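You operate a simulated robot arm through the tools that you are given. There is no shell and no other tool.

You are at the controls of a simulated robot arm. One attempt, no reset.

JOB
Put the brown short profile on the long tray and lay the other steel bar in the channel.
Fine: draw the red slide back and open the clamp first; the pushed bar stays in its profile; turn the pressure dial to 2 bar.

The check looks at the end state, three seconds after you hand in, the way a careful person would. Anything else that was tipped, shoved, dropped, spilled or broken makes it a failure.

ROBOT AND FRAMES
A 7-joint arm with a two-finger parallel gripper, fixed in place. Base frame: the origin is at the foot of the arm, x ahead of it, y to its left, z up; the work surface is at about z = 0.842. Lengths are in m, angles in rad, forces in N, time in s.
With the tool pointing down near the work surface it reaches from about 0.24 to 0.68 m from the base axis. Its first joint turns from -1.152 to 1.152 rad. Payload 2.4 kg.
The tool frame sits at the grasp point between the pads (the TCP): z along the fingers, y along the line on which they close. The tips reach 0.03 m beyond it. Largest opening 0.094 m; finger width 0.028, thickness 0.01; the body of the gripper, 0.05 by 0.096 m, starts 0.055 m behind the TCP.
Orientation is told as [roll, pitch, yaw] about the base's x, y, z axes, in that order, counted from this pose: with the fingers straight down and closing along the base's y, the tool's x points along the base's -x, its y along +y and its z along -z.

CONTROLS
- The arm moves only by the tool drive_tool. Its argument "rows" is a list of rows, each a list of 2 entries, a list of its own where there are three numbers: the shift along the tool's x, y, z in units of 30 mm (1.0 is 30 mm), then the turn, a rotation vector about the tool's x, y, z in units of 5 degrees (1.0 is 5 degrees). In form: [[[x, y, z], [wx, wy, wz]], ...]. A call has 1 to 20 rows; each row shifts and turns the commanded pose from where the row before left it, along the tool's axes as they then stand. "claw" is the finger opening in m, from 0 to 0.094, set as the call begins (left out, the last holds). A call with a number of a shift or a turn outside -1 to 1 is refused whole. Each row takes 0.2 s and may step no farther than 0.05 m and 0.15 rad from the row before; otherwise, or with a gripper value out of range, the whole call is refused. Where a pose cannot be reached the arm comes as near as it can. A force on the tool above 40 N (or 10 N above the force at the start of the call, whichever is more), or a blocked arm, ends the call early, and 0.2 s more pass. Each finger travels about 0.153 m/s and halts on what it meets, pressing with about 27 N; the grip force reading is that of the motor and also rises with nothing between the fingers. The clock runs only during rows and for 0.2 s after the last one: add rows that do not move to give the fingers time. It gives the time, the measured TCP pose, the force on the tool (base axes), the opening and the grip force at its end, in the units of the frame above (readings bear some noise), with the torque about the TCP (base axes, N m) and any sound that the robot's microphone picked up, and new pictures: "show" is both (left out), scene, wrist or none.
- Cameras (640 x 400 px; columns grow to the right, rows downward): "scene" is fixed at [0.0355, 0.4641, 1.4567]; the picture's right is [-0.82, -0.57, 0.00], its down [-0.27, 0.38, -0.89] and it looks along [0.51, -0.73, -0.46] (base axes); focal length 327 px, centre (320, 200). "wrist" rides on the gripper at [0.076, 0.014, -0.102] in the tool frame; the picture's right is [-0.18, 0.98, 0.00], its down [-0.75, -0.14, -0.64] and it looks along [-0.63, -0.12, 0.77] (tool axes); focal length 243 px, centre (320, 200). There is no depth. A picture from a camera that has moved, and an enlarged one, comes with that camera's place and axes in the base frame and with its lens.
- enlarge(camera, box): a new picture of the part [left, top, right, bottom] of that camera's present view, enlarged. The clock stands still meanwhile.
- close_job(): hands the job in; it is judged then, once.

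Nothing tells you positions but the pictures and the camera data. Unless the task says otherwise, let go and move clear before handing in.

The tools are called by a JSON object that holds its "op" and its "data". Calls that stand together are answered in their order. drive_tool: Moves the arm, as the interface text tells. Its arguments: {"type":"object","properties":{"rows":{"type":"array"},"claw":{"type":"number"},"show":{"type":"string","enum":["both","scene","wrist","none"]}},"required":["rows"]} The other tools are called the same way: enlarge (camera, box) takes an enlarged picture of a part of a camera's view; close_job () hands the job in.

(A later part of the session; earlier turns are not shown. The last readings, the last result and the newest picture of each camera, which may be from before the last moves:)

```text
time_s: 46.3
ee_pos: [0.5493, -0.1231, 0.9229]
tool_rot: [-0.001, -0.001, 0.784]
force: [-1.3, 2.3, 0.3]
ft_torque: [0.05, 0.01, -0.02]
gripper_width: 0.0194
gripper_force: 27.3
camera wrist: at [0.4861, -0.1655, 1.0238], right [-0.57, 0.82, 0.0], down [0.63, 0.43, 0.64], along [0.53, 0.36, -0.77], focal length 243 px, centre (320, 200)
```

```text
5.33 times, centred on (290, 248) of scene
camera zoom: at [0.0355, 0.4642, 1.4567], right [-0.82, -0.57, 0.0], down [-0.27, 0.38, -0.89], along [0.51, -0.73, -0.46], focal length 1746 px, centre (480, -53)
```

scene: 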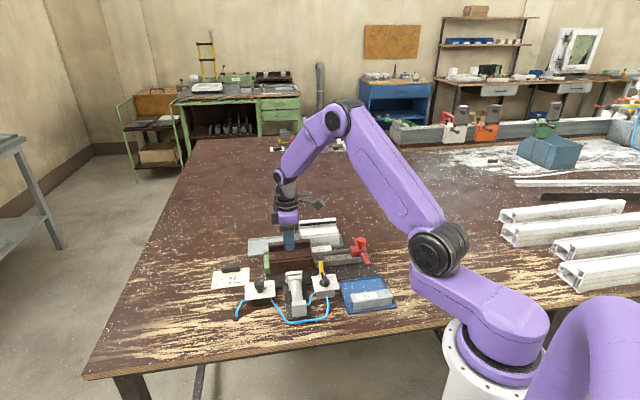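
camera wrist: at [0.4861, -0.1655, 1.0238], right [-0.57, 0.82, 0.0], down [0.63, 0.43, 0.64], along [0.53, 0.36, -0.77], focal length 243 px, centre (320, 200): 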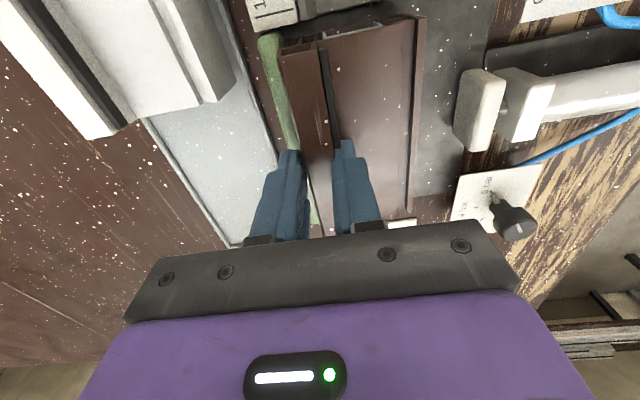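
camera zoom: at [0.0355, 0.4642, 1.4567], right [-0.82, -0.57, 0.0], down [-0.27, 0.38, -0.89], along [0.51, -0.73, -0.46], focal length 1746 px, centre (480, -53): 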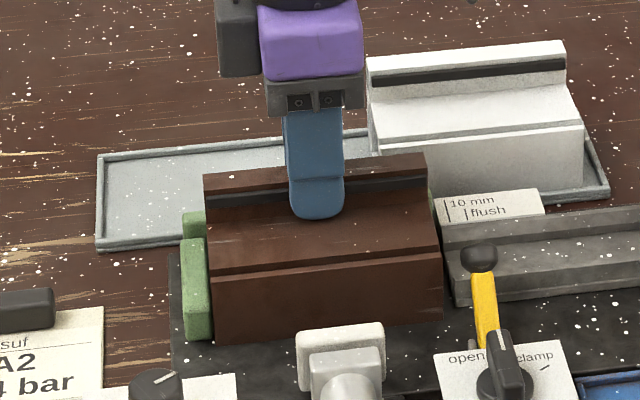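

The fin is gripped (19.4 mm wide). I'll lift slowly by 25 mm and check that the profile stays level and the bar stays inside.

{"op": "drive_tool", "data": {"rows": [[[0, 0, -0.1], [0, 0, 0]], [[0, 0, -0.2], [0, 0, 0]], [[0, 0, -0.25], [0, 0, 0]], [[0, 0, -0.25], [0, 0, 0]], [[0, 0, 0], [0, 0, 0]]]}}

{"op": "enlarge", "data": {"camera": "scene", "box": [230, 210, 350, 285]}}

{"op": "enlarge", "data": {"camera": "wrist", "box": [200, 0, 440, 150]}}

```text
time_s: 47.5
ee_pos: [0.5489, -0.1237, 0.9456]
tool_rot: [-0.002, 0.0, 0.787]
force: [0.9, -0.3, 1.1]
ft_torque: [0.01, -0.01, 0.0]
gripper_width: 0.0002
gripper_force: 27.7
camera wrist: at [0.4853, -0.1669, 1.0484], right [-0.56, 0.83, 0.0], down [0.63, 0.43, 0.64], along [0.53, 0.36, -0.77], focal length 243 px, centre (320, 200)
```

scene: 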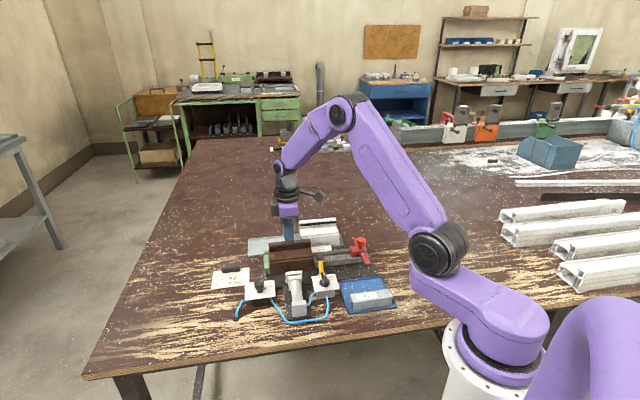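
wrist: 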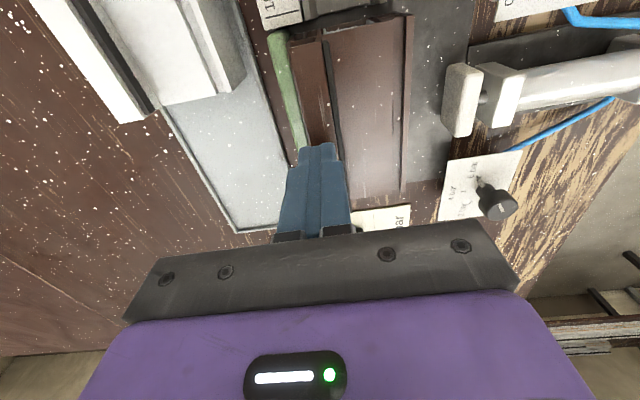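

```text
5.33 times, centred on (290, 248) of scene
camera zoom: at [0.0355, 0.4641, 1.4567], right [-0.82, -0.57, 0.0], down [-0.27, 0.38, -0.89], along [0.51, -0.73, -0.46], focal length 1746 px, centre (480, -53)
```

zoom: 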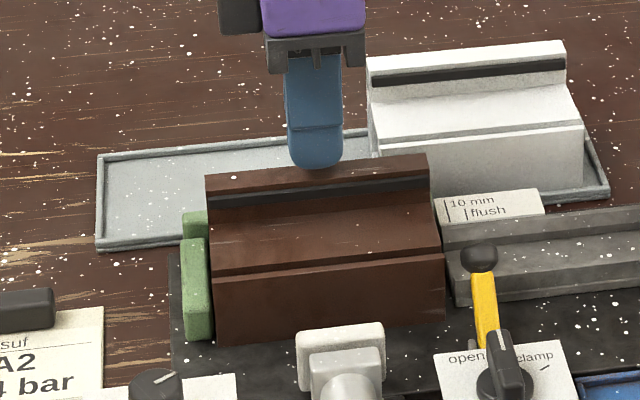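

```text
2.67 times, centred on (320, 75) of wrist
camera zoom: at [0.4853, -0.1669, 1.0484], right [-0.56, 0.83, 0.0], down [0.63, 0.43, 0.64], along [0.53, 0.36, -0.77], focal length 647 px, centre (320, 533)
```

zoom: 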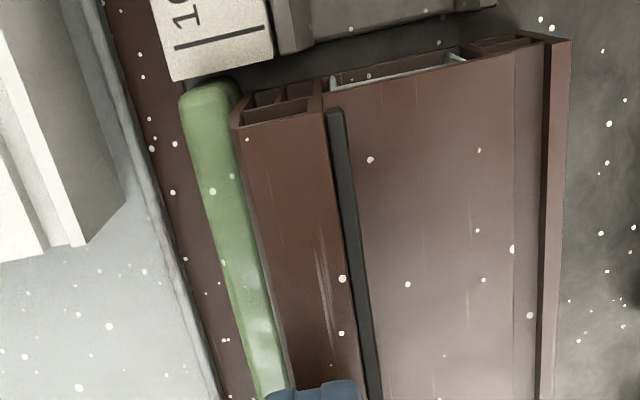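

The grip slipped off the fin; the profile stayed in place. The fence and main top are at about 0.889 and the fin top at 0.910, so the overlap was small. I'll reopen, go as deep as possible, grip again and lift in small steps while reading the force.

{"op": "drive_tool", "data": {"rows": [[[0, 0, 0], [0, 0, 0]], [[0, 0.1, 0.1], [0, 0, 0]], [[0, 0, 0.3], [0, 0, 0]], [[0, 0, 0.3], [0, 0, 0]], [[0, 0, 0.1], [0, 0, 0]], [[0, 0, 0], [0, 0, 0]]], "claw": 0.04}}

{"op": "enlarge", "data": {"camera": "wrist", "box": [220, 90, 420, 215]}}

```text
time_s: 48.9
ee_pos: [0.548, -0.1206, 0.9225]
tool_rot: [-0.001, 0.001, 0.786]
force: [0.5, -1.0, 0.0]
ft_torque: [0.02, -0.01, 0.03]
gripper_width: 0.0402
gripper_force: 0.0
camera wrist: at [0.4848, -0.1644, 1.0241], right [-0.56, 0.83, 0.0], down [0.63, 0.43, 0.64], along [0.53, 0.36, -0.77], focal length 243 px, centre (320, 200)
```

scene: 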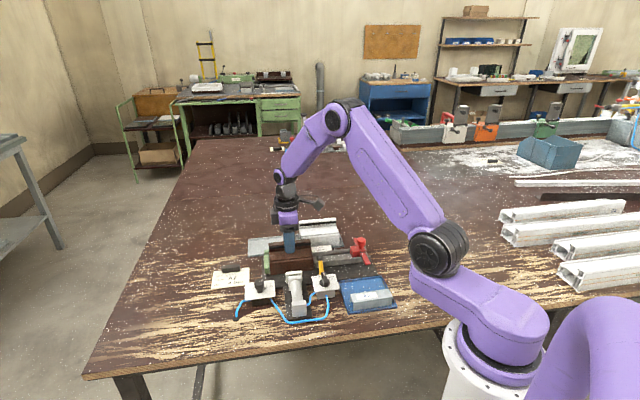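
wrist: 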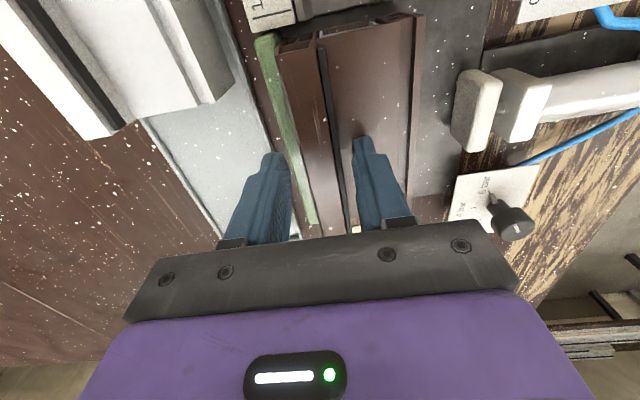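

```text
3.20 times, centred on (320, 152) of wrist
camera zoom: at [0.4848, -0.1644, 1.0241], right [-0.56, 0.83, 0.0], down [0.63, 0.43, 0.64], along [0.53, 0.36, -0.77], focal length 776 px, centre (320, 352)
```

zoom: 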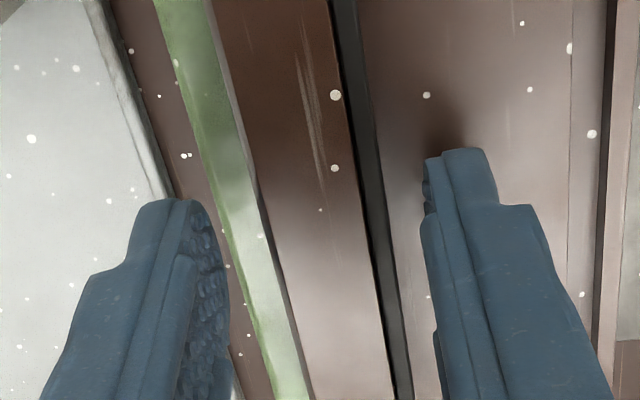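

{"op": "drive_tool", "data": {"rows": [[[0, 0, 0.05], [0, 0, 0]], [[0, 0, 0], [0, 0, 0]]], "show": "none"}}

{"op": "drive_tool", "data": {"rows": [[[0, 0, 0], [0, 0, 0]], [[0, 0, 0], [0, 0, 0]], [[0, 0, 0], [0, 0, 0]], [[0, 0, 0], [0, 0, 0]]], "claw": 0.0, "show": "none"}}

{"op": "drive_tool", "data": {"rows": [[[0, 0, -0.05], [0, 0, 0]], [[0, 0, -0.05], [0, 0, 0]]], "show": "none"}}

{"op": "enlarge", "data": {"camera": "scene", "box": [230, 210, 350, 285]}}

{"op": "enlarge", "data": {"camera": "wrist", "box": [220, 0, 420, 125]}}

```text
time_s: 49.5
ee_pos: [0.5469, -0.1205, 0.921]
tool_rot: [-0.001, 0.001, 0.784]
force: [-0.2, 0.5, -1.0]
ft_torque: [0.0, 0.01, -0.01]
gripper_width: 0.0399
gripper_force: 0.0
```

```text
time_s: 50.5
ee_pos: [0.548, -0.1213, 0.9209]
tool_rot: [-0.001, -0.003, 0.786]
force: [0.2, 0.4, 0.6]
ft_torque: [0.08, -0.08, -0.06]
gripper_width: 0.0195
gripper_force: 27.4
```

```text
time_s: 51.1
ee_pos: [0.5481, -0.1214, 0.9242]
tool_rot: [-0.001, -0.001, 0.786]
force: [1.0, 0.5, -1.9]
ft_torque: [-0.02, -0.05, 0.0]
gripper_width: 0.0192
gripper_force: 27.0
```

```text
5.33 times, centred on (290, 248) of scene
camera zoom: at [0.0356, 0.4641, 1.4567], right [-0.82, -0.57, 0.0], down [-0.27, 0.38, -0.89], along [0.51, -0.73, -0.46], focal length 1746 px, centre (480, -53)
```

zoom: 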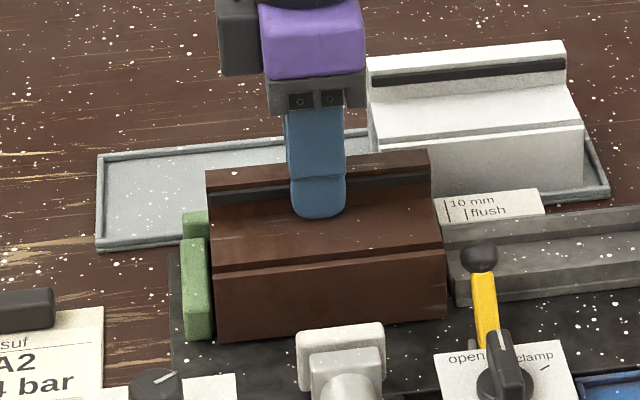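

```text
3.20 times, centred on (320, 62) of wrist
camera zoom: at [0.4841, -0.1644, 1.0259], right [-0.56, 0.83, 0.0], down [0.63, 0.43, 0.64], along [0.53, 0.36, -0.77], focal length 776 px, centre (320, 640)
```

zoom: 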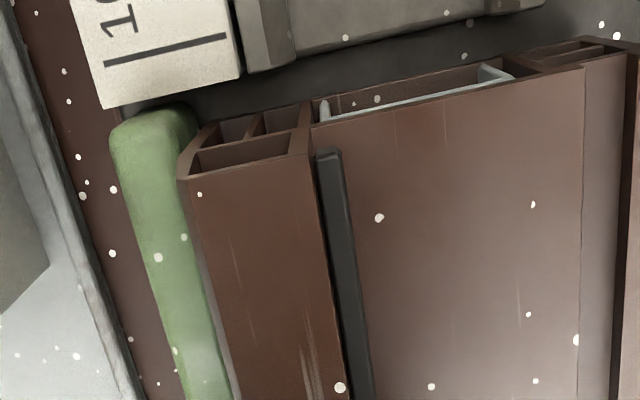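

The profile is lifting with only about 2 N of load. I'll keep lifting slowly.

{"op": "drive_tool", "data": {"rows": [[[0, 0, -0.05], [0, 0, 0]], [[0, 0, -0.05], [0, 0, 0]], [[0, 0, -0.05], [0, 0, 0]], [[0, 0, 0], [0, 0, 0]]], "show": "none"}}

{"op": "enlarge", "data": {"camera": "scene", "box": [230, 210, 350, 285]}}

{"op": "enlarge", "data": {"camera": "wrist", "box": [220, 0, 420, 125]}}

```text
time_s: 52.1
ee_pos: [0.5482, -0.1218, 0.93]
tool_rot: [0.0, -0.001, 0.786]
force: [0.6, 0.2, -3.4]
ft_torque: [-0.06, -0.06, 0.02]
gripper_width: 0.0191
gripper_force: 26.8
```

```text
5.33 times, centred on (290, 248) of scene
camera zoom: at [0.0356, 0.4641, 1.4567], right [-0.82, -0.57, 0.0], down [-0.27, 0.38, -0.89], along [0.51, -0.73, -0.46], focal length 1746 px, centre (480, -53)
```

zoom: 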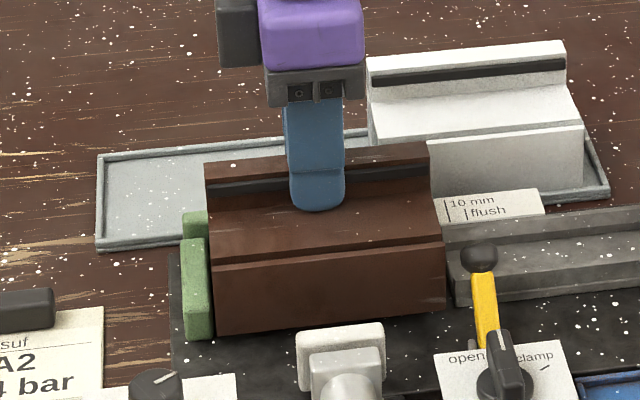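

```text
3.20 times, centred on (320, 62) of wrist
camera zoom: at [0.4843, -0.1641, 1.0308], right [-0.56, 0.83, 0.0], down [0.63, 0.43, 0.64], along [0.53, 0.36, -0.77], focal length 776 px, centre (320, 640)
```

zoom: 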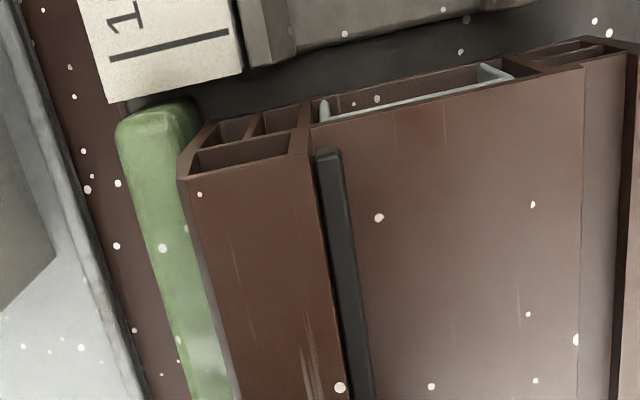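

The profile is moving with the gripper and nothing slips. I'll keep raising it gently until it clears the green fence.

{"op": "drive_tool", "data": {"rows": [[[0, 0, -0.08], [0, 0, 0]], [[0, 0, -0.1], [0, 0, 0]], [[0, 0, -0.1], [0, 0, 0]], [[0, 0, -0.1], [0, 0, 0]], [[0, 0, -0.1], [0, 0, 0]], [[0, 0, -0.1], [0, 0, 0]], [[0, 0, 0], [0, 0, 0]]], "show": "none"}}

{"op": "enlarge", "data": {"camera": "scene", "box": [230, 200, 350, 275]}}

{"op": "enlarge", "data": {"camera": "wrist", "box": [220, 0, 420, 125]}}

```text
time_s: 53.7
ee_pos: [0.5485, -0.1208, 0.9466]
tool_rot: [0.0, 0.001, 0.785]
force: [0.0, 1.2, -2.1]
ft_torque: [-0.01, -0.05, 0.02]
gripper_width: 0.0194
gripper_force: 26.8
```

```text
5.33 times, centred on (290, 238) of scene
camera zoom: at [0.0356, 0.4641, 1.4567], right [-0.82, -0.57, 0.0], down [-0.27, 0.38, -0.89], along [0.51, -0.73, -0.46], focal length 1746 px, centre (480, 0)
```

zoom: 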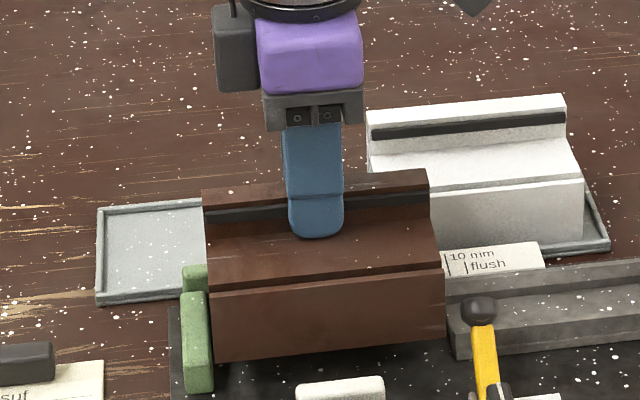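

```text
3.20 times, centred on (320, 62) of wrist
camera zoom: at [0.4847, -0.1645, 1.0475], right [-0.56, 0.83, 0.0], down [0.63, 0.43, 0.64], along [0.53, 0.36, -0.77], focal length 776 px, centre (320, 640)
```

zoom: 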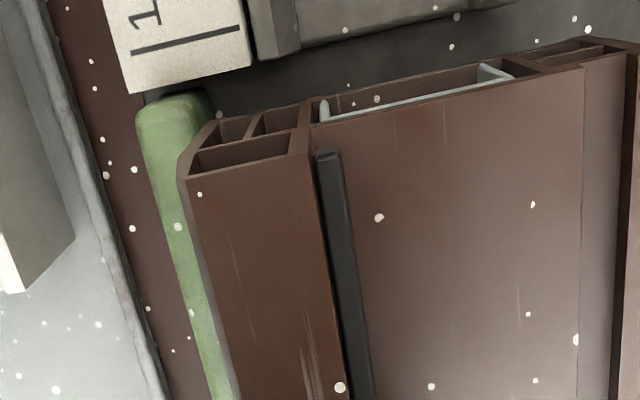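

{"op": "drive_tool", "data": {"rows": [[[0, 0, -0.1], [0, 0, 0]], [[0, 0, -0.1], [0, 0, 0]], [[0, 0, -0.1], [0, 0, 0]], [[0, 0, -0.1], [0, 0, 0]], [[0, 0, -0.1], [0, 0, 0]], [[0, 0, -0.1], [0, 0, 0]], [[0, 0, -0.1], [0, 0, 0]], [[0, 0, -0.1], [0, 0, 0]], [[0, 0, -0.1], [0, 0, 0]], [[0, 0, -0.1], [0, 0, 0]], [[0, 0, 0], [0, 0, 0]]]}}

{"op": "enlarge", "data": {"camera": "scene", "box": [230, 200, 350, 275]}}

{"op": "enlarge", "data": {"camera": "wrist", "box": [80, 0, 400, 200]}}

```text
time_s: 56.1
ee_pos: [0.546, -0.1199, 0.9754]
tool_rot: [0.001, 0.001, 0.787]
force: [-0.5, -0.1, -1.8]
ft_torque: [-0.03, -0.04, 0.01]
gripper_width: 0.0196
gripper_force: 27.3
camera wrist: at [0.4826, -0.1641, 1.0775], right [-0.56, 0.83, 0.0], down [0.63, 0.43, 0.64], along [0.53, 0.36, -0.77], focal length 243 px, centre (320, 200)
```

scene: 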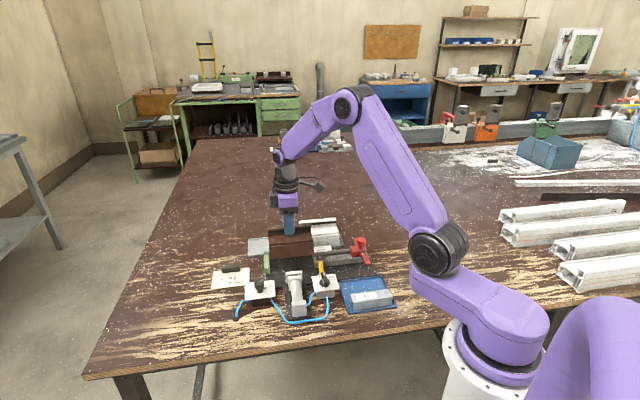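
wrist: 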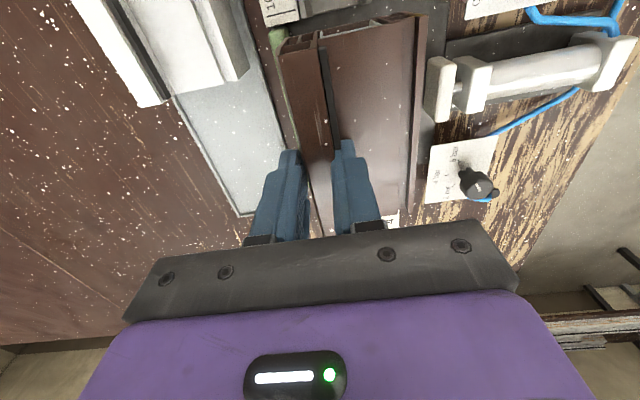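

```text
5.33 times, centred on (290, 238) of scene
camera zoom: at [0.0356, 0.4641, 1.4567], right [-0.82, -0.57, 0.0], down [-0.27, 0.38, -0.89], along [0.51, -0.73, -0.46], focal length 1746 px, centre (480, 0)
```

zoom: 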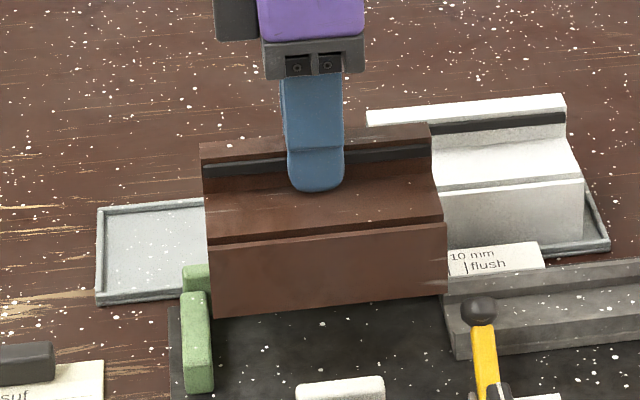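

```text
2.00 times, centred on (240, 100) of wrist
camera zoom: at [0.4826, -0.1641, 1.0775], right [-0.56, 0.83, 0.0], down [0.63, 0.43, 0.64], along [0.53, 0.36, -0.77], focal length 485 px, centre (480, 400)
```

zoom: 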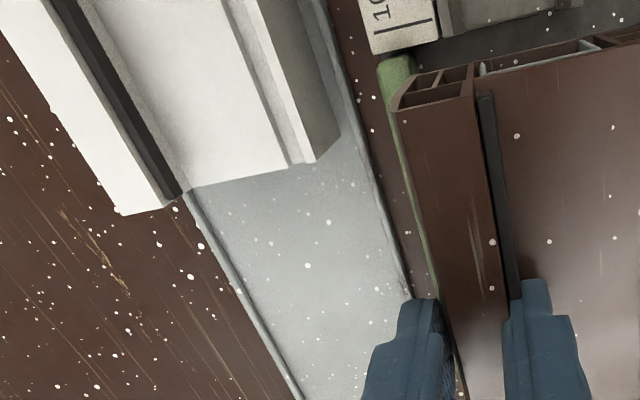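

The profile is held level above the fence. I'll move it along the rail first so it clears the white profile, and then across over the free part of the long grey tray.

{"op": "drive_tool", "data": {"rows": [[[-0.1, 0, -0.05], [0, 0, 0]], [[-0.2, 0, -0.05], [0, 0, 0]], [[-0.25, 0, 0], [0, 0, 0]], [[-0.25, 0, 0], [0, 0, 0]], [[-0.2, -0.1, 0], [0, 0, 0]], [[-0.09, -0.2, 0], [0, 0, 0]], [[0, -0.3, 0], [0, 0, 0]], [[0, -0.3, 0], [0, 0, 0]], [[0, -0.3, 0], [0, 0, 0]], [[0, -0.3, 0], [0, 0, 0]], [[0, -0.3, 0], [0, 0, 0]], [[0, -0.3, 0], [0, 0, 0]], [[0, -0.3, 0], [0, 0, 0]], [[0, -0.3, 0], [0, 0, 0]], [[0, -0.3, 0], [0, 0, 0]], [[0, -0.3, 0], [0, 0, 0]], [[0, -0.2, 0], [0, 0, 0]], [[0, -0.1, 0], [0, 0, 0]], [[0, 0, 0], [0, 0, 0]]]}}

{"op": "enlarge", "data": {"camera": "scene", "box": [230, 190, 350, 265]}}

{"op": "enlarge", "data": {"camera": "wrist", "box": [160, 0, 480, 200]}}

```text
time_s: 60.1
ee_pos: [0.6472, -0.175, 0.9813]
tool_rot: [0.001, 0.001, 0.785]
force: [-0.3, 0.0, -2.4]
ft_torque: [-0.01, -0.07, 0.0]
gripper_width: 0.0192
gripper_force: 26.6
camera wrist: at [0.5837, -0.2178, 1.0822], right [-0.56, 0.83, 0.0], down [0.63, 0.43, 0.64], along [0.53, 0.36, -0.77], focal length 243 px, centre (320, 200)
```

scene: 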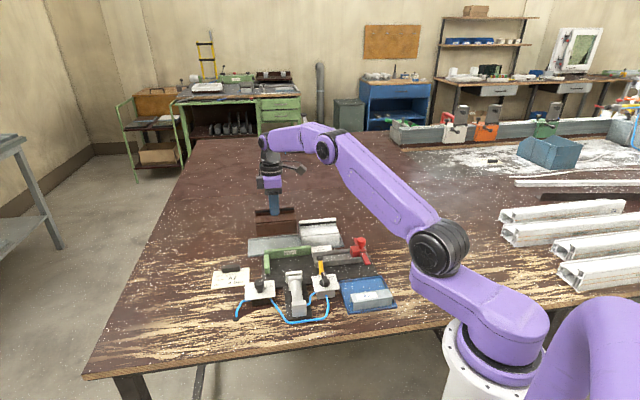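
wrist: 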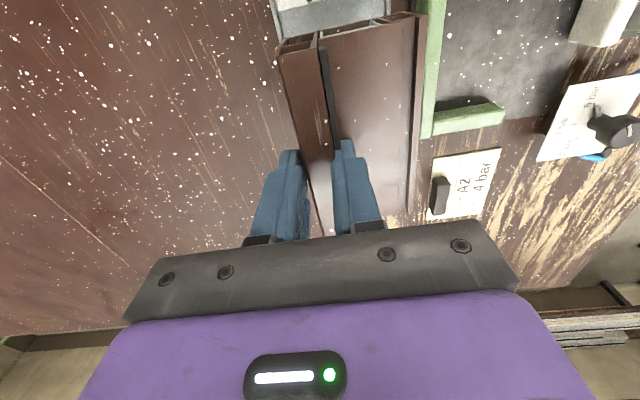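

```text
5.33 times, centred on (290, 228) of scene
camera zoom: at [0.0356, 0.4641, 1.4567], right [-0.82, -0.57, 0.0], down [-0.27, 0.38, -0.89], along [0.51, -0.73, -0.46], focal length 1746 px, centre (480, 53)
```

zoom: 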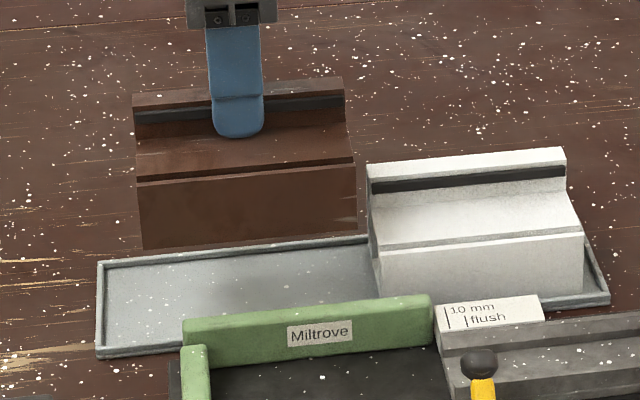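

```text
2.00 times, centred on (320, 100) of wrist
camera zoom: at [0.5837, -0.2178, 1.0822], right [-0.56, 0.83, 0.0], down [0.63, 0.43, 0.64], along [0.53, 0.36, -0.77], focal length 485 px, centre (320, 400)
```

zoom: 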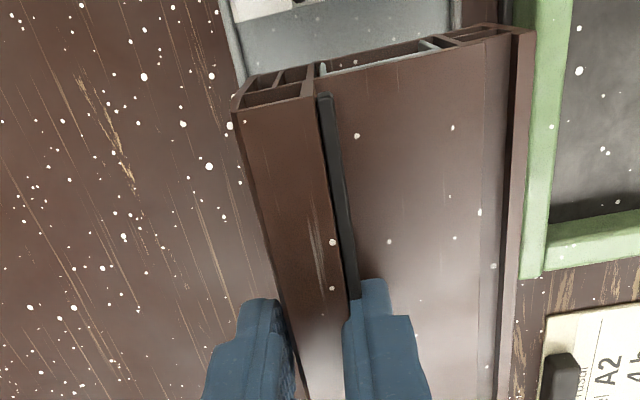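

The profile is over the free part of the tray with the bar still inside. I'll lower it most of the way and check the margins against the tray rims.

{"op": "drive_tool", "data": {"rows": [[[0, 0, 0.1], [0, 0, 0]], [[0, 0, 0.2], [0, 0, 0]], [[0, 0, 0.25], [0, 0, 0]], [[0, 0, 0.25], [0, 0, 0]], [[0, 0, 0.25], [0, 0, 0]], [[0, 0, 0.25], [0, 0, 0]], [[0, 0, 0.15], [0, 0, 0]], [[0, 0, 0], [0, 0, 0]]]}}

{"op": "enlarge", "data": {"camera": "scene", "box": [230, 190, 350, 265]}}

{"op": "enlarge", "data": {"camera": "wrist", "box": [200, 0, 440, 150]}}

```text
time_s: 61.9
ee_pos: [0.6469, -0.1736, 0.9346]
tool_rot: [0.001, 0.0, 0.785]
force: [-0.4, 0.4, -3.1]
ft_torque: [-0.03, -0.02, -0.01]
gripper_width: 0.0194
gripper_force: 26.7
camera wrist: at [0.5833, -0.2168, 1.0363], right [-0.56, 0.83, 0.0], down [0.63, 0.43, 0.64], along [0.53, 0.36, -0.77], focal length 243 px, centre (320, 200)
```

scene: 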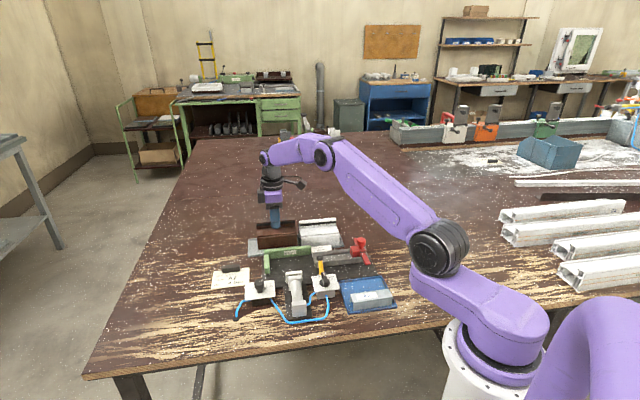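
wrist: 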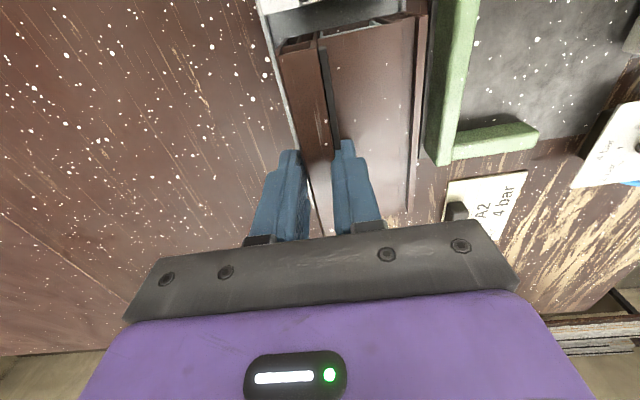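

```text
5.33 times, centred on (290, 228) of scene
camera zoom: at [0.0356, 0.4641, 1.4567], right [-0.82, -0.57, 0.0], down [-0.27, 0.38, -0.89], along [0.51, -0.73, -0.46], focal length 1746 px, centre (480, 53)
```

zoom: 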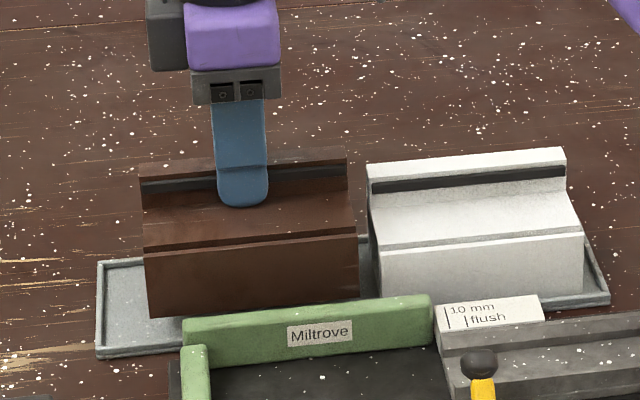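

```text
2.67 times, centred on (320, 75) of wrist
camera zoom: at [0.5833, -0.2168, 1.0363], right [-0.56, 0.83, 0.0], down [0.63, 0.43, 0.64], along [0.53, 0.36, -0.77], focal length 647 px, centre (320, 533)
```

zoom: 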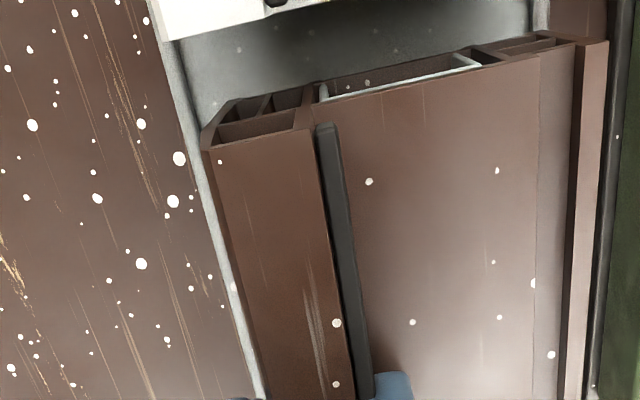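

I need to check the front margin against the tray rim more exactly before setting it down.

{"op": "enlarge", "data": {"camera": "scene", "box": [244, 232, 308, 272]}}

{"op": "enlarge", "data": {"camera": "wrist", "box": [370, 0, 466, 60]}}

{"op": "enlarge", "data": {"camera": "wrist", "box": [250, 0, 410, 100]}}

```text
10.00 times, centred on (276, 252) of scene
camera zoom: at [0.0356, 0.4641, 1.4567], right [-0.82, -0.57, 0.0], down [-0.27, 0.38, -0.89], along [0.51, -0.73, -0.46], focal length 3274 px, centre (760, -320)
```

zoom: 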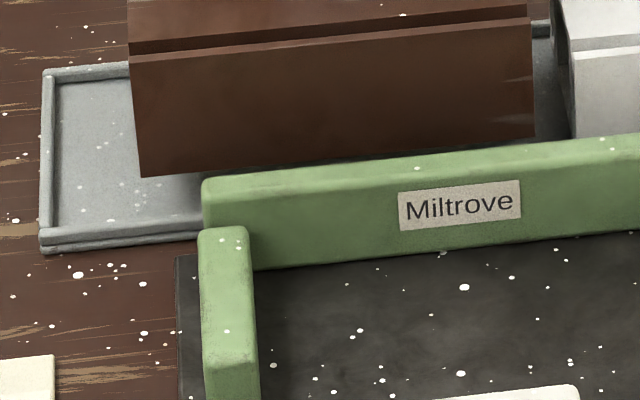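

```text
6.67 times, centred on (418, 30) of wrist
camera zoom: at [0.5833, -0.2168, 1.0363], right [-0.56, 0.83, 0.0], down [0.63, 0.43, 0.64], along [0.53, 0.36, -0.77], focal length 1618 px, centre (-333, 1333)
```

zoom: 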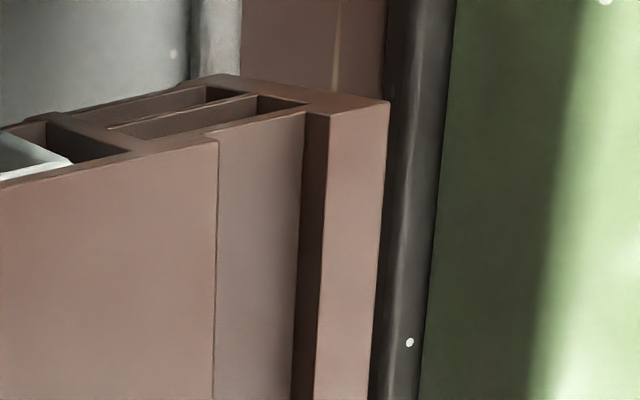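

```text
4.00 times, centred on (330, 50) of wrist
camera zoom: at [0.5833, -0.2168, 1.0363], right [-0.56, 0.83, 0.0], down [0.63, 0.43, 0.64], along [0.53, 0.36, -0.77], focal length 970 px, centre (280, 800)
```

zoom: 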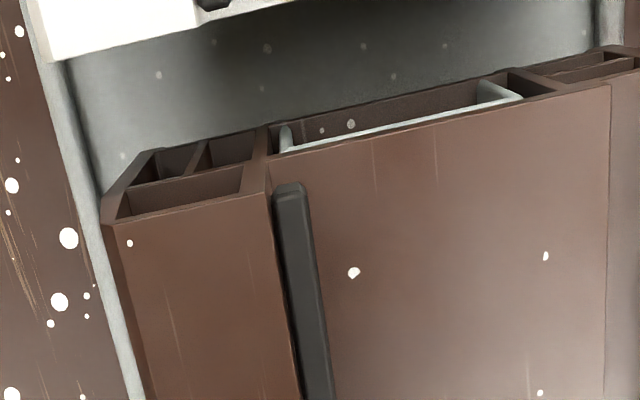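

The front rim's inner edge is at v≈0.520 and the profile's front face is almost at the same line, so I'll shift it 5 mm toward the back of the tray and recheck.

{"op": "drive_tool", "data": {"rows": [[[0, -0.06, 0], [0, 0, 0]], [[0, -0.06, 0], [0, 0, 0]], [[0, -0.05, 0], [0, 0, 0]], [[0, 0, 0.15], [0, 0, 0]], [[0, 0, 0.1], [0, 0, 0]], [[0, 0, 0], [0, 0, 0]]], "show": "none"}}

{"op": "enlarge", "data": {"camera": "scene", "box": [244, 232, 308, 272]}}

{"op": "enlarge", "data": {"camera": "wrist", "box": [370, 0, 466, 60]}}

{"op": "enlarge", "data": {"camera": "wrist", "box": [230, 0, 390, 100]}}

```text
time_s: 63.3
ee_pos: [0.6517, -0.1773, 0.9271]
tool_rot: [-0.002, 0.0, 0.785]
force: [-0.7, 0.4, -2.2]
ft_torque: [-0.06, -0.06, -0.04]
gripper_width: 0.0196
gripper_force: 27.4
```

```text
10.00 times, centred on (276, 252) of scene
camera zoom: at [0.0356, 0.4641, 1.4567], right [-0.82, -0.57, 0.0], down [-0.27, 0.38, -0.89], along [0.51, -0.73, -0.46], focal length 3274 px, centre (760, -320)
```

zoom: 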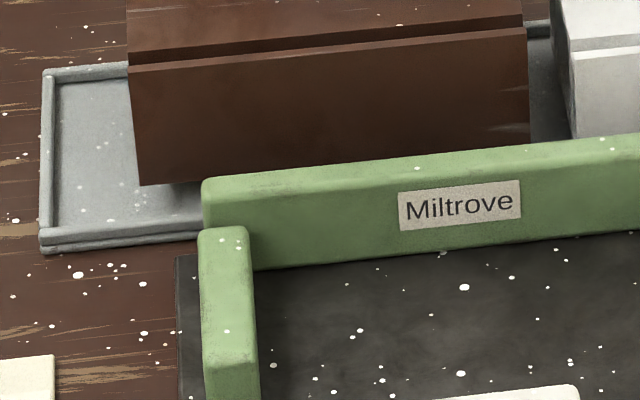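

```text
6.67 times, centred on (418, 30) of wrist
camera zoom: at [0.5881, -0.2204, 1.0289], right [-0.56, 0.83, 0.0], down [0.63, 0.43, 0.64], along [0.53, 0.36, -0.77], focal length 1618 px, centre (-333, 1333)
```

zoom: 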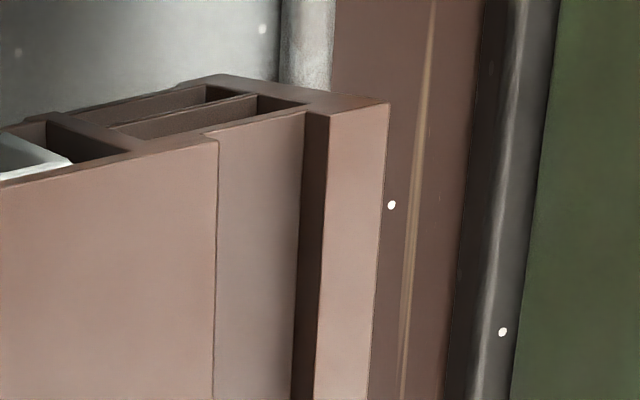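

```text
4.00 times, centred on (310, 50) of wrist
camera zoom: at [0.5881, -0.2204, 1.0289], right [-0.56, 0.83, 0.0], down [0.63, 0.43, 0.64], along [0.53, 0.36, -0.77], focal length 970 px, centre (360, 800)
```

zoom: 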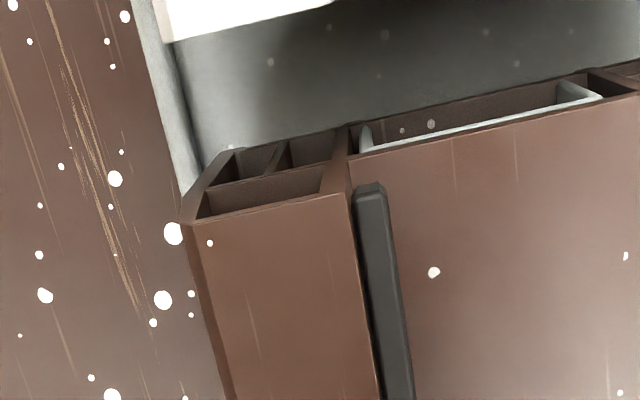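

Both margins are now about 5 mm. I'll lower the last few millimetres in small steps, watching the force.

{"op": "drive_tool", "data": {"rows": [[[0, 0, 0.06], [0, 0, 0]], [[0, 0, 0.06], [0, 0, 0]], [[0, 0, 0.05], [0, 0, 0]], [[0, 0, 0], [0, 0, 0]]], "show": "none"}}

{"op": "drive_tool", "data": {"rows": [[[0, 0, 0.05], [0, 0, 0]], [[0, 0, 0], [0, 0, 0]]], "show": "none"}}

{"op": "enlarge", "data": {"camera": "scene", "box": [244, 232, 308, 272]}}

```text
time_s: 64.3
ee_pos: [0.6509, -0.1767, 0.9225]
tool_rot: [-0.001, 0.001, 0.785]
force: [0.0, -0.1, -2.4]
ft_torque: [-0.04, -0.08, 0.02]
gripper_width: 0.0192
gripper_force: 27.2
```

```text
time_s: 64.9
ee_pos: [0.65, -0.1766, 0.9198]
tool_rot: [0.0, 0.0, 0.786]
force: [0.4, 0.5, -2.0]
ft_torque: [0.01, -0.07, -0.01]
gripper_width: 0.0194
gripper_force: 27.6
```

```text
10.00 times, centred on (276, 252) of scene
camera zoom: at [0.0356, 0.4641, 1.4567], right [-0.82, -0.57, 0.0], down [-0.27, 0.38, -0.89], along [0.51, -0.73, -0.46], focal length 3274 px, centre (760, -320)
```

zoom: 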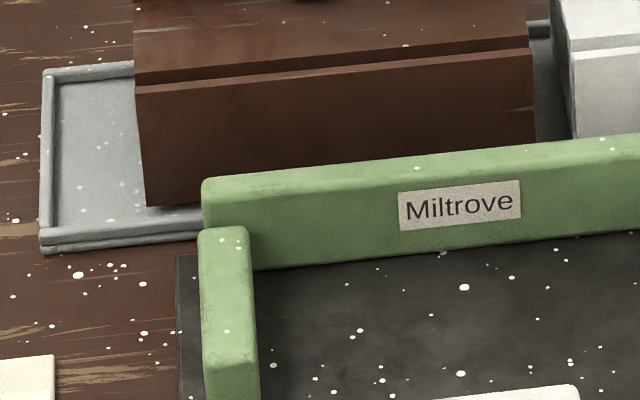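

{"op": "drive_tool", "data": {"rows": [[[0, 0, 0.04], [0, 0, 0]], [[0, 0, 0], [0, 0, 0]]], "show": "none"}}

{"op": "drive_tool", "data": {"rows": [[[0, 0, 0.04], [0, 0, 0]], [[0, 0, 0], [0, 0, 0]]], "show": "none"}}

{"op": "drive_tool", "data": {"rows": [[[0, 0, 0.04], [0, 0, 0]], [[0, 0, 0], [0, 0, 0]]], "show": "none"}}

{"op": "enlarge", "data": {"camera": "scene", "box": [244, 232, 308, 272]}}

```text
time_s: 65.5
ee_pos: [0.6497, -0.1762, 0.9202]
tool_rot: [0.001, 0.0, 0.784]
force: [-0.5, -0.2, -3.2]
ft_torque: [-0.01, -0.07, -0.01]
gripper_width: 0.0191
gripper_force: 26.7
```

```text
time_s: 66.1
ee_pos: [0.6501, -0.1775, 0.9184]
tool_rot: [-0.001, 0.0, 0.786]
force: [-0.2, -0.2, -2.8]
ft_torque: [-0.02, -0.01, -0.03]
gripper_width: 0.0192
gripper_force: 27.2
```

```text
time_s: 66.7
ee_pos: [0.6502, -0.1765, 0.917]
tool_rot: [-0.001, 0.001, 0.785]
force: [-0.2, -0.3, -2.1]
ft_torque: [-0.02, -0.02, 0.0]
gripper_width: 0.0196
gripper_force: 26.9
```

```text
10.00 times, centred on (276, 252) of scene
camera zoom: at [0.0356, 0.4641, 1.4567], right [-0.82, -0.57, 0.0], down [-0.27, 0.38, -0.89], along [0.51, -0.73, -0.46], focal length 3274 px, centre (760, -320)
```

zoom: 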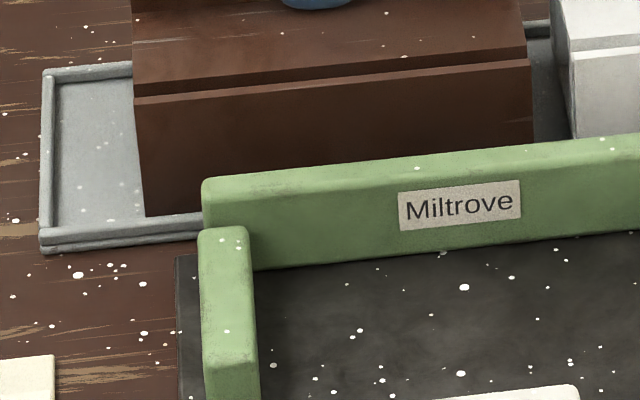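

{"op": "drive_tool", "data": {"rows": [[[0, 0, 0.04], [0, 0, 0]], [[0, 0, 0], [0, 0, 0]]], "show": "none"}}

{"op": "drive_tool", "data": {"rows": [[[0, 0, 0.04], [0, 0, 0]], [[0, 0, 0], [0, 0, 0]]], "show": "none"}}

{"op": "enlarge", "data": {"camera": "scene", "box": [244, 232, 308, 272]}}

```text
time_s: 67.3
ee_pos: [0.6492, -0.1766, 0.9173]
tool_rot: [-0.001, -0.001, 0.786]
force: [2.1, 0.4, 2.3]
ft_torque: [-0.03, 0.26, 0.05]
gripper_width: 0.0194
gripper_force: 26.8
```

```text
time_s: 67.9
ee_pos: [0.6487, -0.1767, 0.9158]
tool_rot: [-0.002, -0.002, 0.785]
force: [-2.3, 1.9, 14.8]
ft_torque: [-0.18, 0.46, 0.02]
gripper_width: 0.0194
gripper_force: 27.5
```

```text
10.00 times, centred on (276, 252) of scene
camera zoom: at [0.0352, 0.4643, 1.4567], right [-0.82, -0.57, 0.0], down [-0.27, 0.38, -0.89], along [0.51, -0.73, -0.46], focal length 3274 px, centre (760, -320)
```

zoom: 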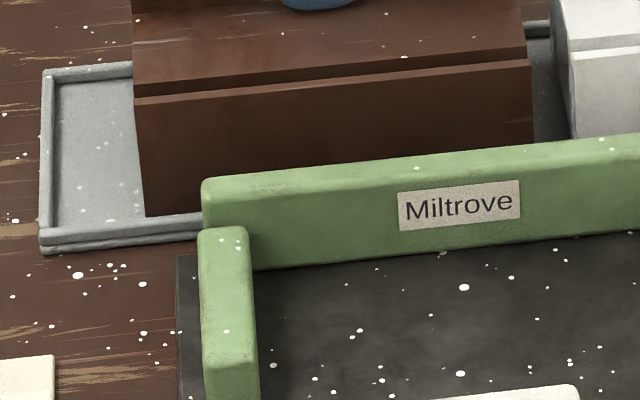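

Contact is at the expected height for the tray floor. I'll ease off the pressure, open the fingers and rise straight up.

{"op": "drive_tool", "data": {"rows": [[[0, 0, -0.03], [0, 0, 0]], [[0, 0, 0], [0, 0, 0]]], "show": "none"}}

{"op": "drive_tool", "data": {"rows": [[[0, 0, 0], [0, 0, 0]], [[0, 0, 0], [0, 0, 0]], [[0, 0, -0.2], [0, 0, 0]], [[0, 0, -0.5], [0, 0, 0]], [[0, 0, -1], [0, 0, 0]], [[0, 0, -1], [0, 0, 0]], [[0, 0, 0], [0, 0, 0]]], "claw": 0.036}}

{"op": "enlarge", "data": {"camera": "scene", "box": [230, 190, 350, 265]}}

{"op": "enlarge", "data": {"camera": "wrist", "box": [200, 0, 440, 150]}}

```text
time_s: 68.5
ee_pos: [0.6497, -0.1763, 0.9172]
tool_rot: [-0.002, 0.0, 0.785]
force: [-1.9, 2.8, 11.8]
ft_torque: [0.1, 0.11, 0.0]
gripper_width: 0.0191
gripper_force: 27.2
```

```text
time_s: 70.1
ee_pos: [0.6474, -0.1774, 1.0002]
tool_rot: [0.0, -0.001, 0.784]
force: [-0.1, -0.4, 0.4]
ft_torque: [0.02, 0.04, 0.02]
gripper_width: 0.0359
gripper_force: 0.0
camera wrist: at [0.5845, -0.2211, 1.102], right [-0.56, 0.83, 0.0], down [0.63, 0.43, 0.64], along [0.53, 0.36, -0.77], focal length 243 px, centre (320, 200)
```

scene: 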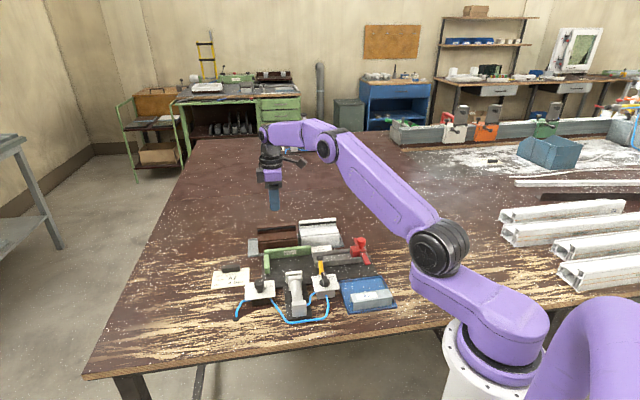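
wrist: 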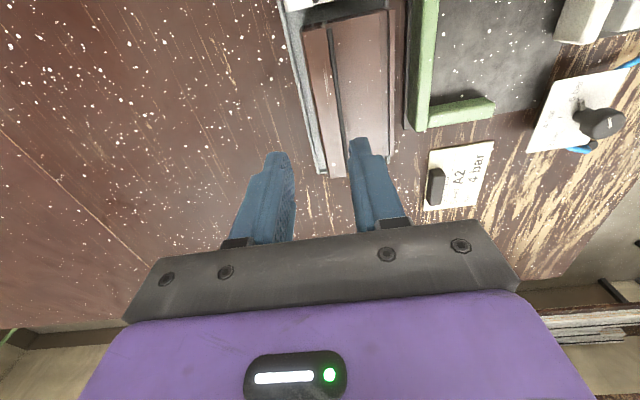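

```text
5.33 times, centred on (290, 228) of scene
camera zoom: at [0.0355, 0.4641, 1.4567], right [-0.82, -0.57, 0.0], down [-0.27, 0.38, -0.89], along [0.51, -0.73, -0.46], focal length 1746 px, centre (480, 53)
```

zoom: 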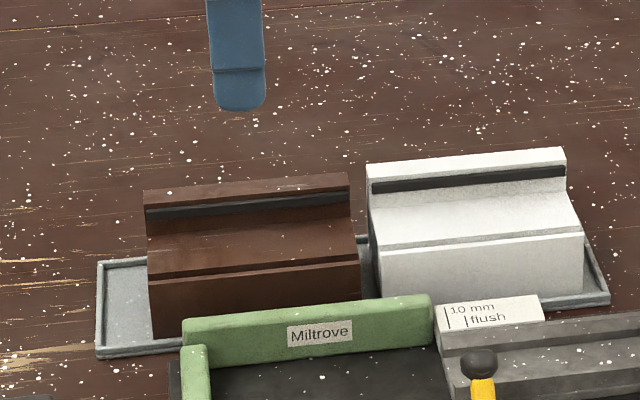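

```text
2.67 times, centred on (320, 75) of wrist
camera zoom: at [0.5845, -0.2211, 1.102], right [-0.56, 0.83, 0.0], down [0.63, 0.43, 0.64], along [0.53, 0.36, -0.77], focal length 647 px, centre (320, 533)
```

zoom: 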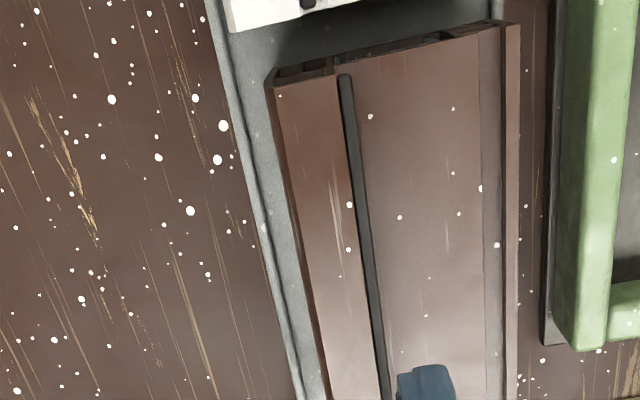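

{"op": "enlarge", "data": {"camera": "scene", "box": [246, 236, 294, 266]}}

{"op": "enlarge", "data": {"camera": "wrist", "box": [360, 0, 424, 40]}}

{"op": "enlarge", "data": {"camera": "wrist", "box": [280, 0, 440, 100]}}

```text
13.33 times, centred on (270, 251) of scene
camera zoom: at [0.0355, 0.4641, 1.4567], right [-0.82, -0.57, 0.0], down [-0.27, 0.38, -0.89], along [0.51, -0.73, -0.46], focal length 4365 px, centre (987, -480)
```

zoom: 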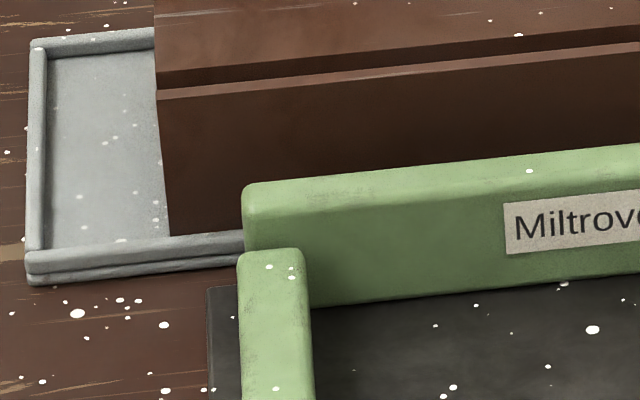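

```text
10.00 times, centred on (392, 20) of wrist
camera zoom: at [0.5845, -0.2211, 1.102], right [-0.56, 0.83, 0.0], down [0.63, 0.43, 0.64], along [0.53, 0.36, -0.77], focal length 2426 px, centre (-400, 2000)
```

zoom: 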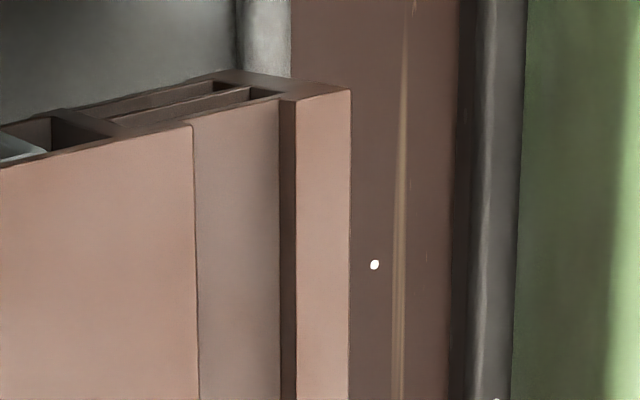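

```text
4.00 times, centred on (360, 50) of wrist
camera zoom: at [0.5845, -0.2211, 1.102], right [-0.56, 0.83, 0.0], down [0.63, 0.43, 0.64], along [0.53, 0.36, -0.77], focal length 970 px, centre (160, 800)
```

zoom: 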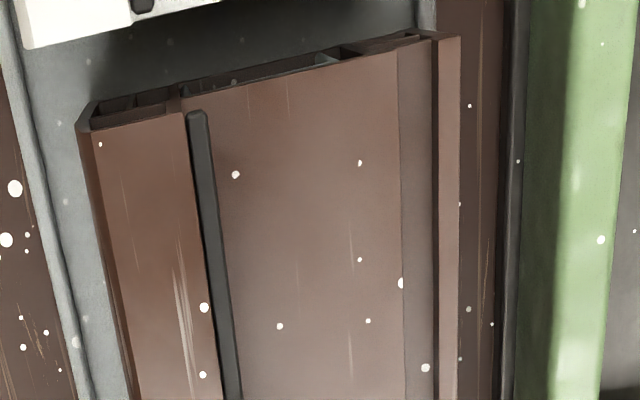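

The brown profile sits inside the long tray between the rims, with its bar inside. Next is the A2 steel bar in the blue tray at about (0.275, -0.10), an inverted-U section along the rail direction. I'll move above it.

{"op": "drive_tool", "data": {"rows": [[[0.5825, 0.8806, -0.2], [0, 0, 0]], [[0.5825, 0.8806, -0.2], [0, 0, 0]], [[0.5825, 0.8806, 0], [0, 0, 0]], [[0.5825, 0.8806, 0], [0, 0, 0]], [[0.5825, 0.8806, 0], [0, 0, 0]], [[0.5825, 0.8806, 0], [0, 0, 0]], [[0.5825, 0.8806, 0], [0, 0, 0]], [[0.5825, 0.8806, 0], [0, 0, 0]], [[0.5825, 0.8806, 0], [0, 0, 0]], [[0.5825, 0.8806, 0], [0, 0, 0]], [[0.5825, 0.8806, 0], [0, 0, 0]], [[0.5825, 0.8806, 0], [0, 0, 0]], [[0, 0, 0], [0, 0, 0]]], "claw": 0.06}}

{"op": "enlarge", "data": {"camera": "wrist", "box": [200, 70, 440, 220]}}

{"op": "enlarge", "data": {"camera": "scene", "box": [310, 250, 414, 315]}}

```text
time_s: 72.9
ee_pos: [0.2794, -0.1004, 1.0072]
tool_rot: [0.0, 0.001, 0.782]
force: [-0.8, 0.2, -0.3]
ft_torque: [-0.05, 0.0, -0.01]
gripper_width: 0.0601
gripper_force: 0.2
camera wrist: at [0.2153, -0.1439, 1.109], right [-0.56, 0.83, 0.0], down [0.63, 0.43, 0.64], along [0.53, 0.36, -0.77], focal length 243 px, centre (320, 200)
```

scene: 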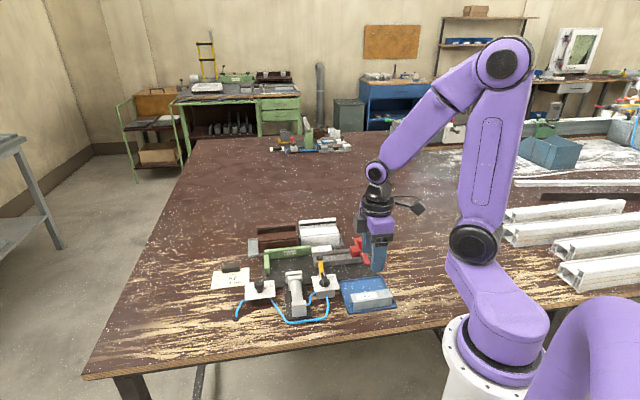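
wrist: 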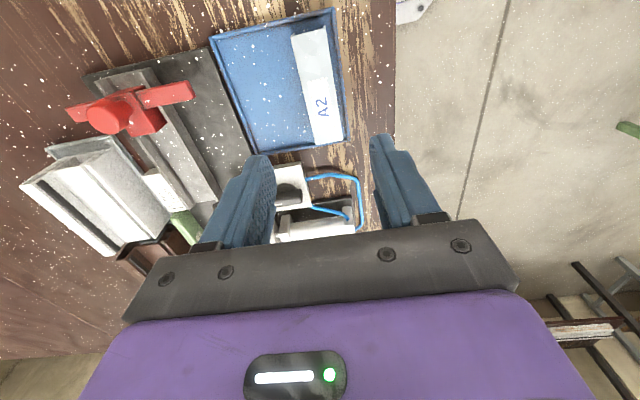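

```text
2.67 times, centred on (320, 145) of wrist
camera zoom: at [0.2153, -0.1439, 1.109], right [-0.56, 0.83, 0.0], down [0.63, 0.43, 0.64], along [0.53, 0.36, -0.77], focal length 647 px, centre (320, 347)
```

zoom: 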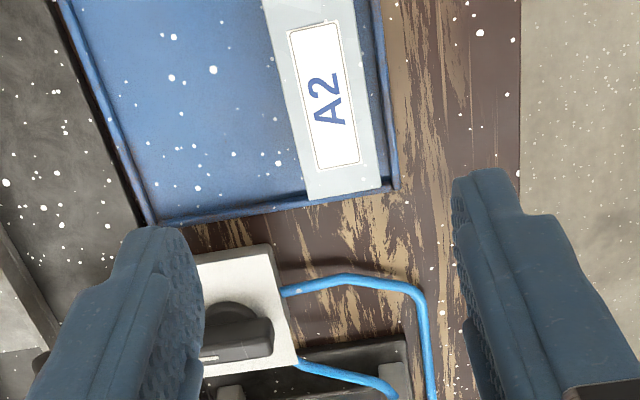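

```text
6.15 times, centred on (362, 282) of scene
camera zoom: at [0.0356, 0.4641, 1.4567], right [-0.82, -0.57, 0.0], down [-0.27, 0.38, -0.89], along [0.51, -0.73, -0.46], focal length 2015 px, centre (62, -308)
```

zoom: 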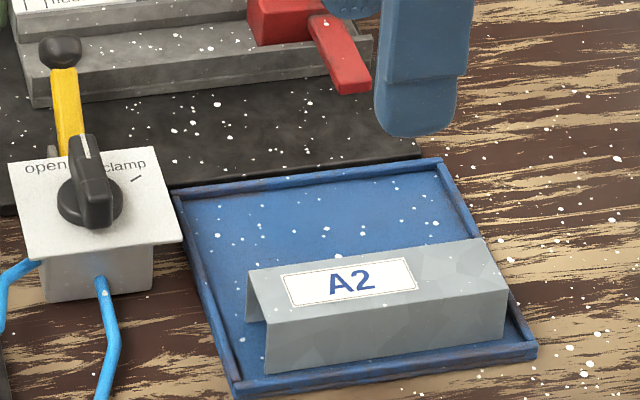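

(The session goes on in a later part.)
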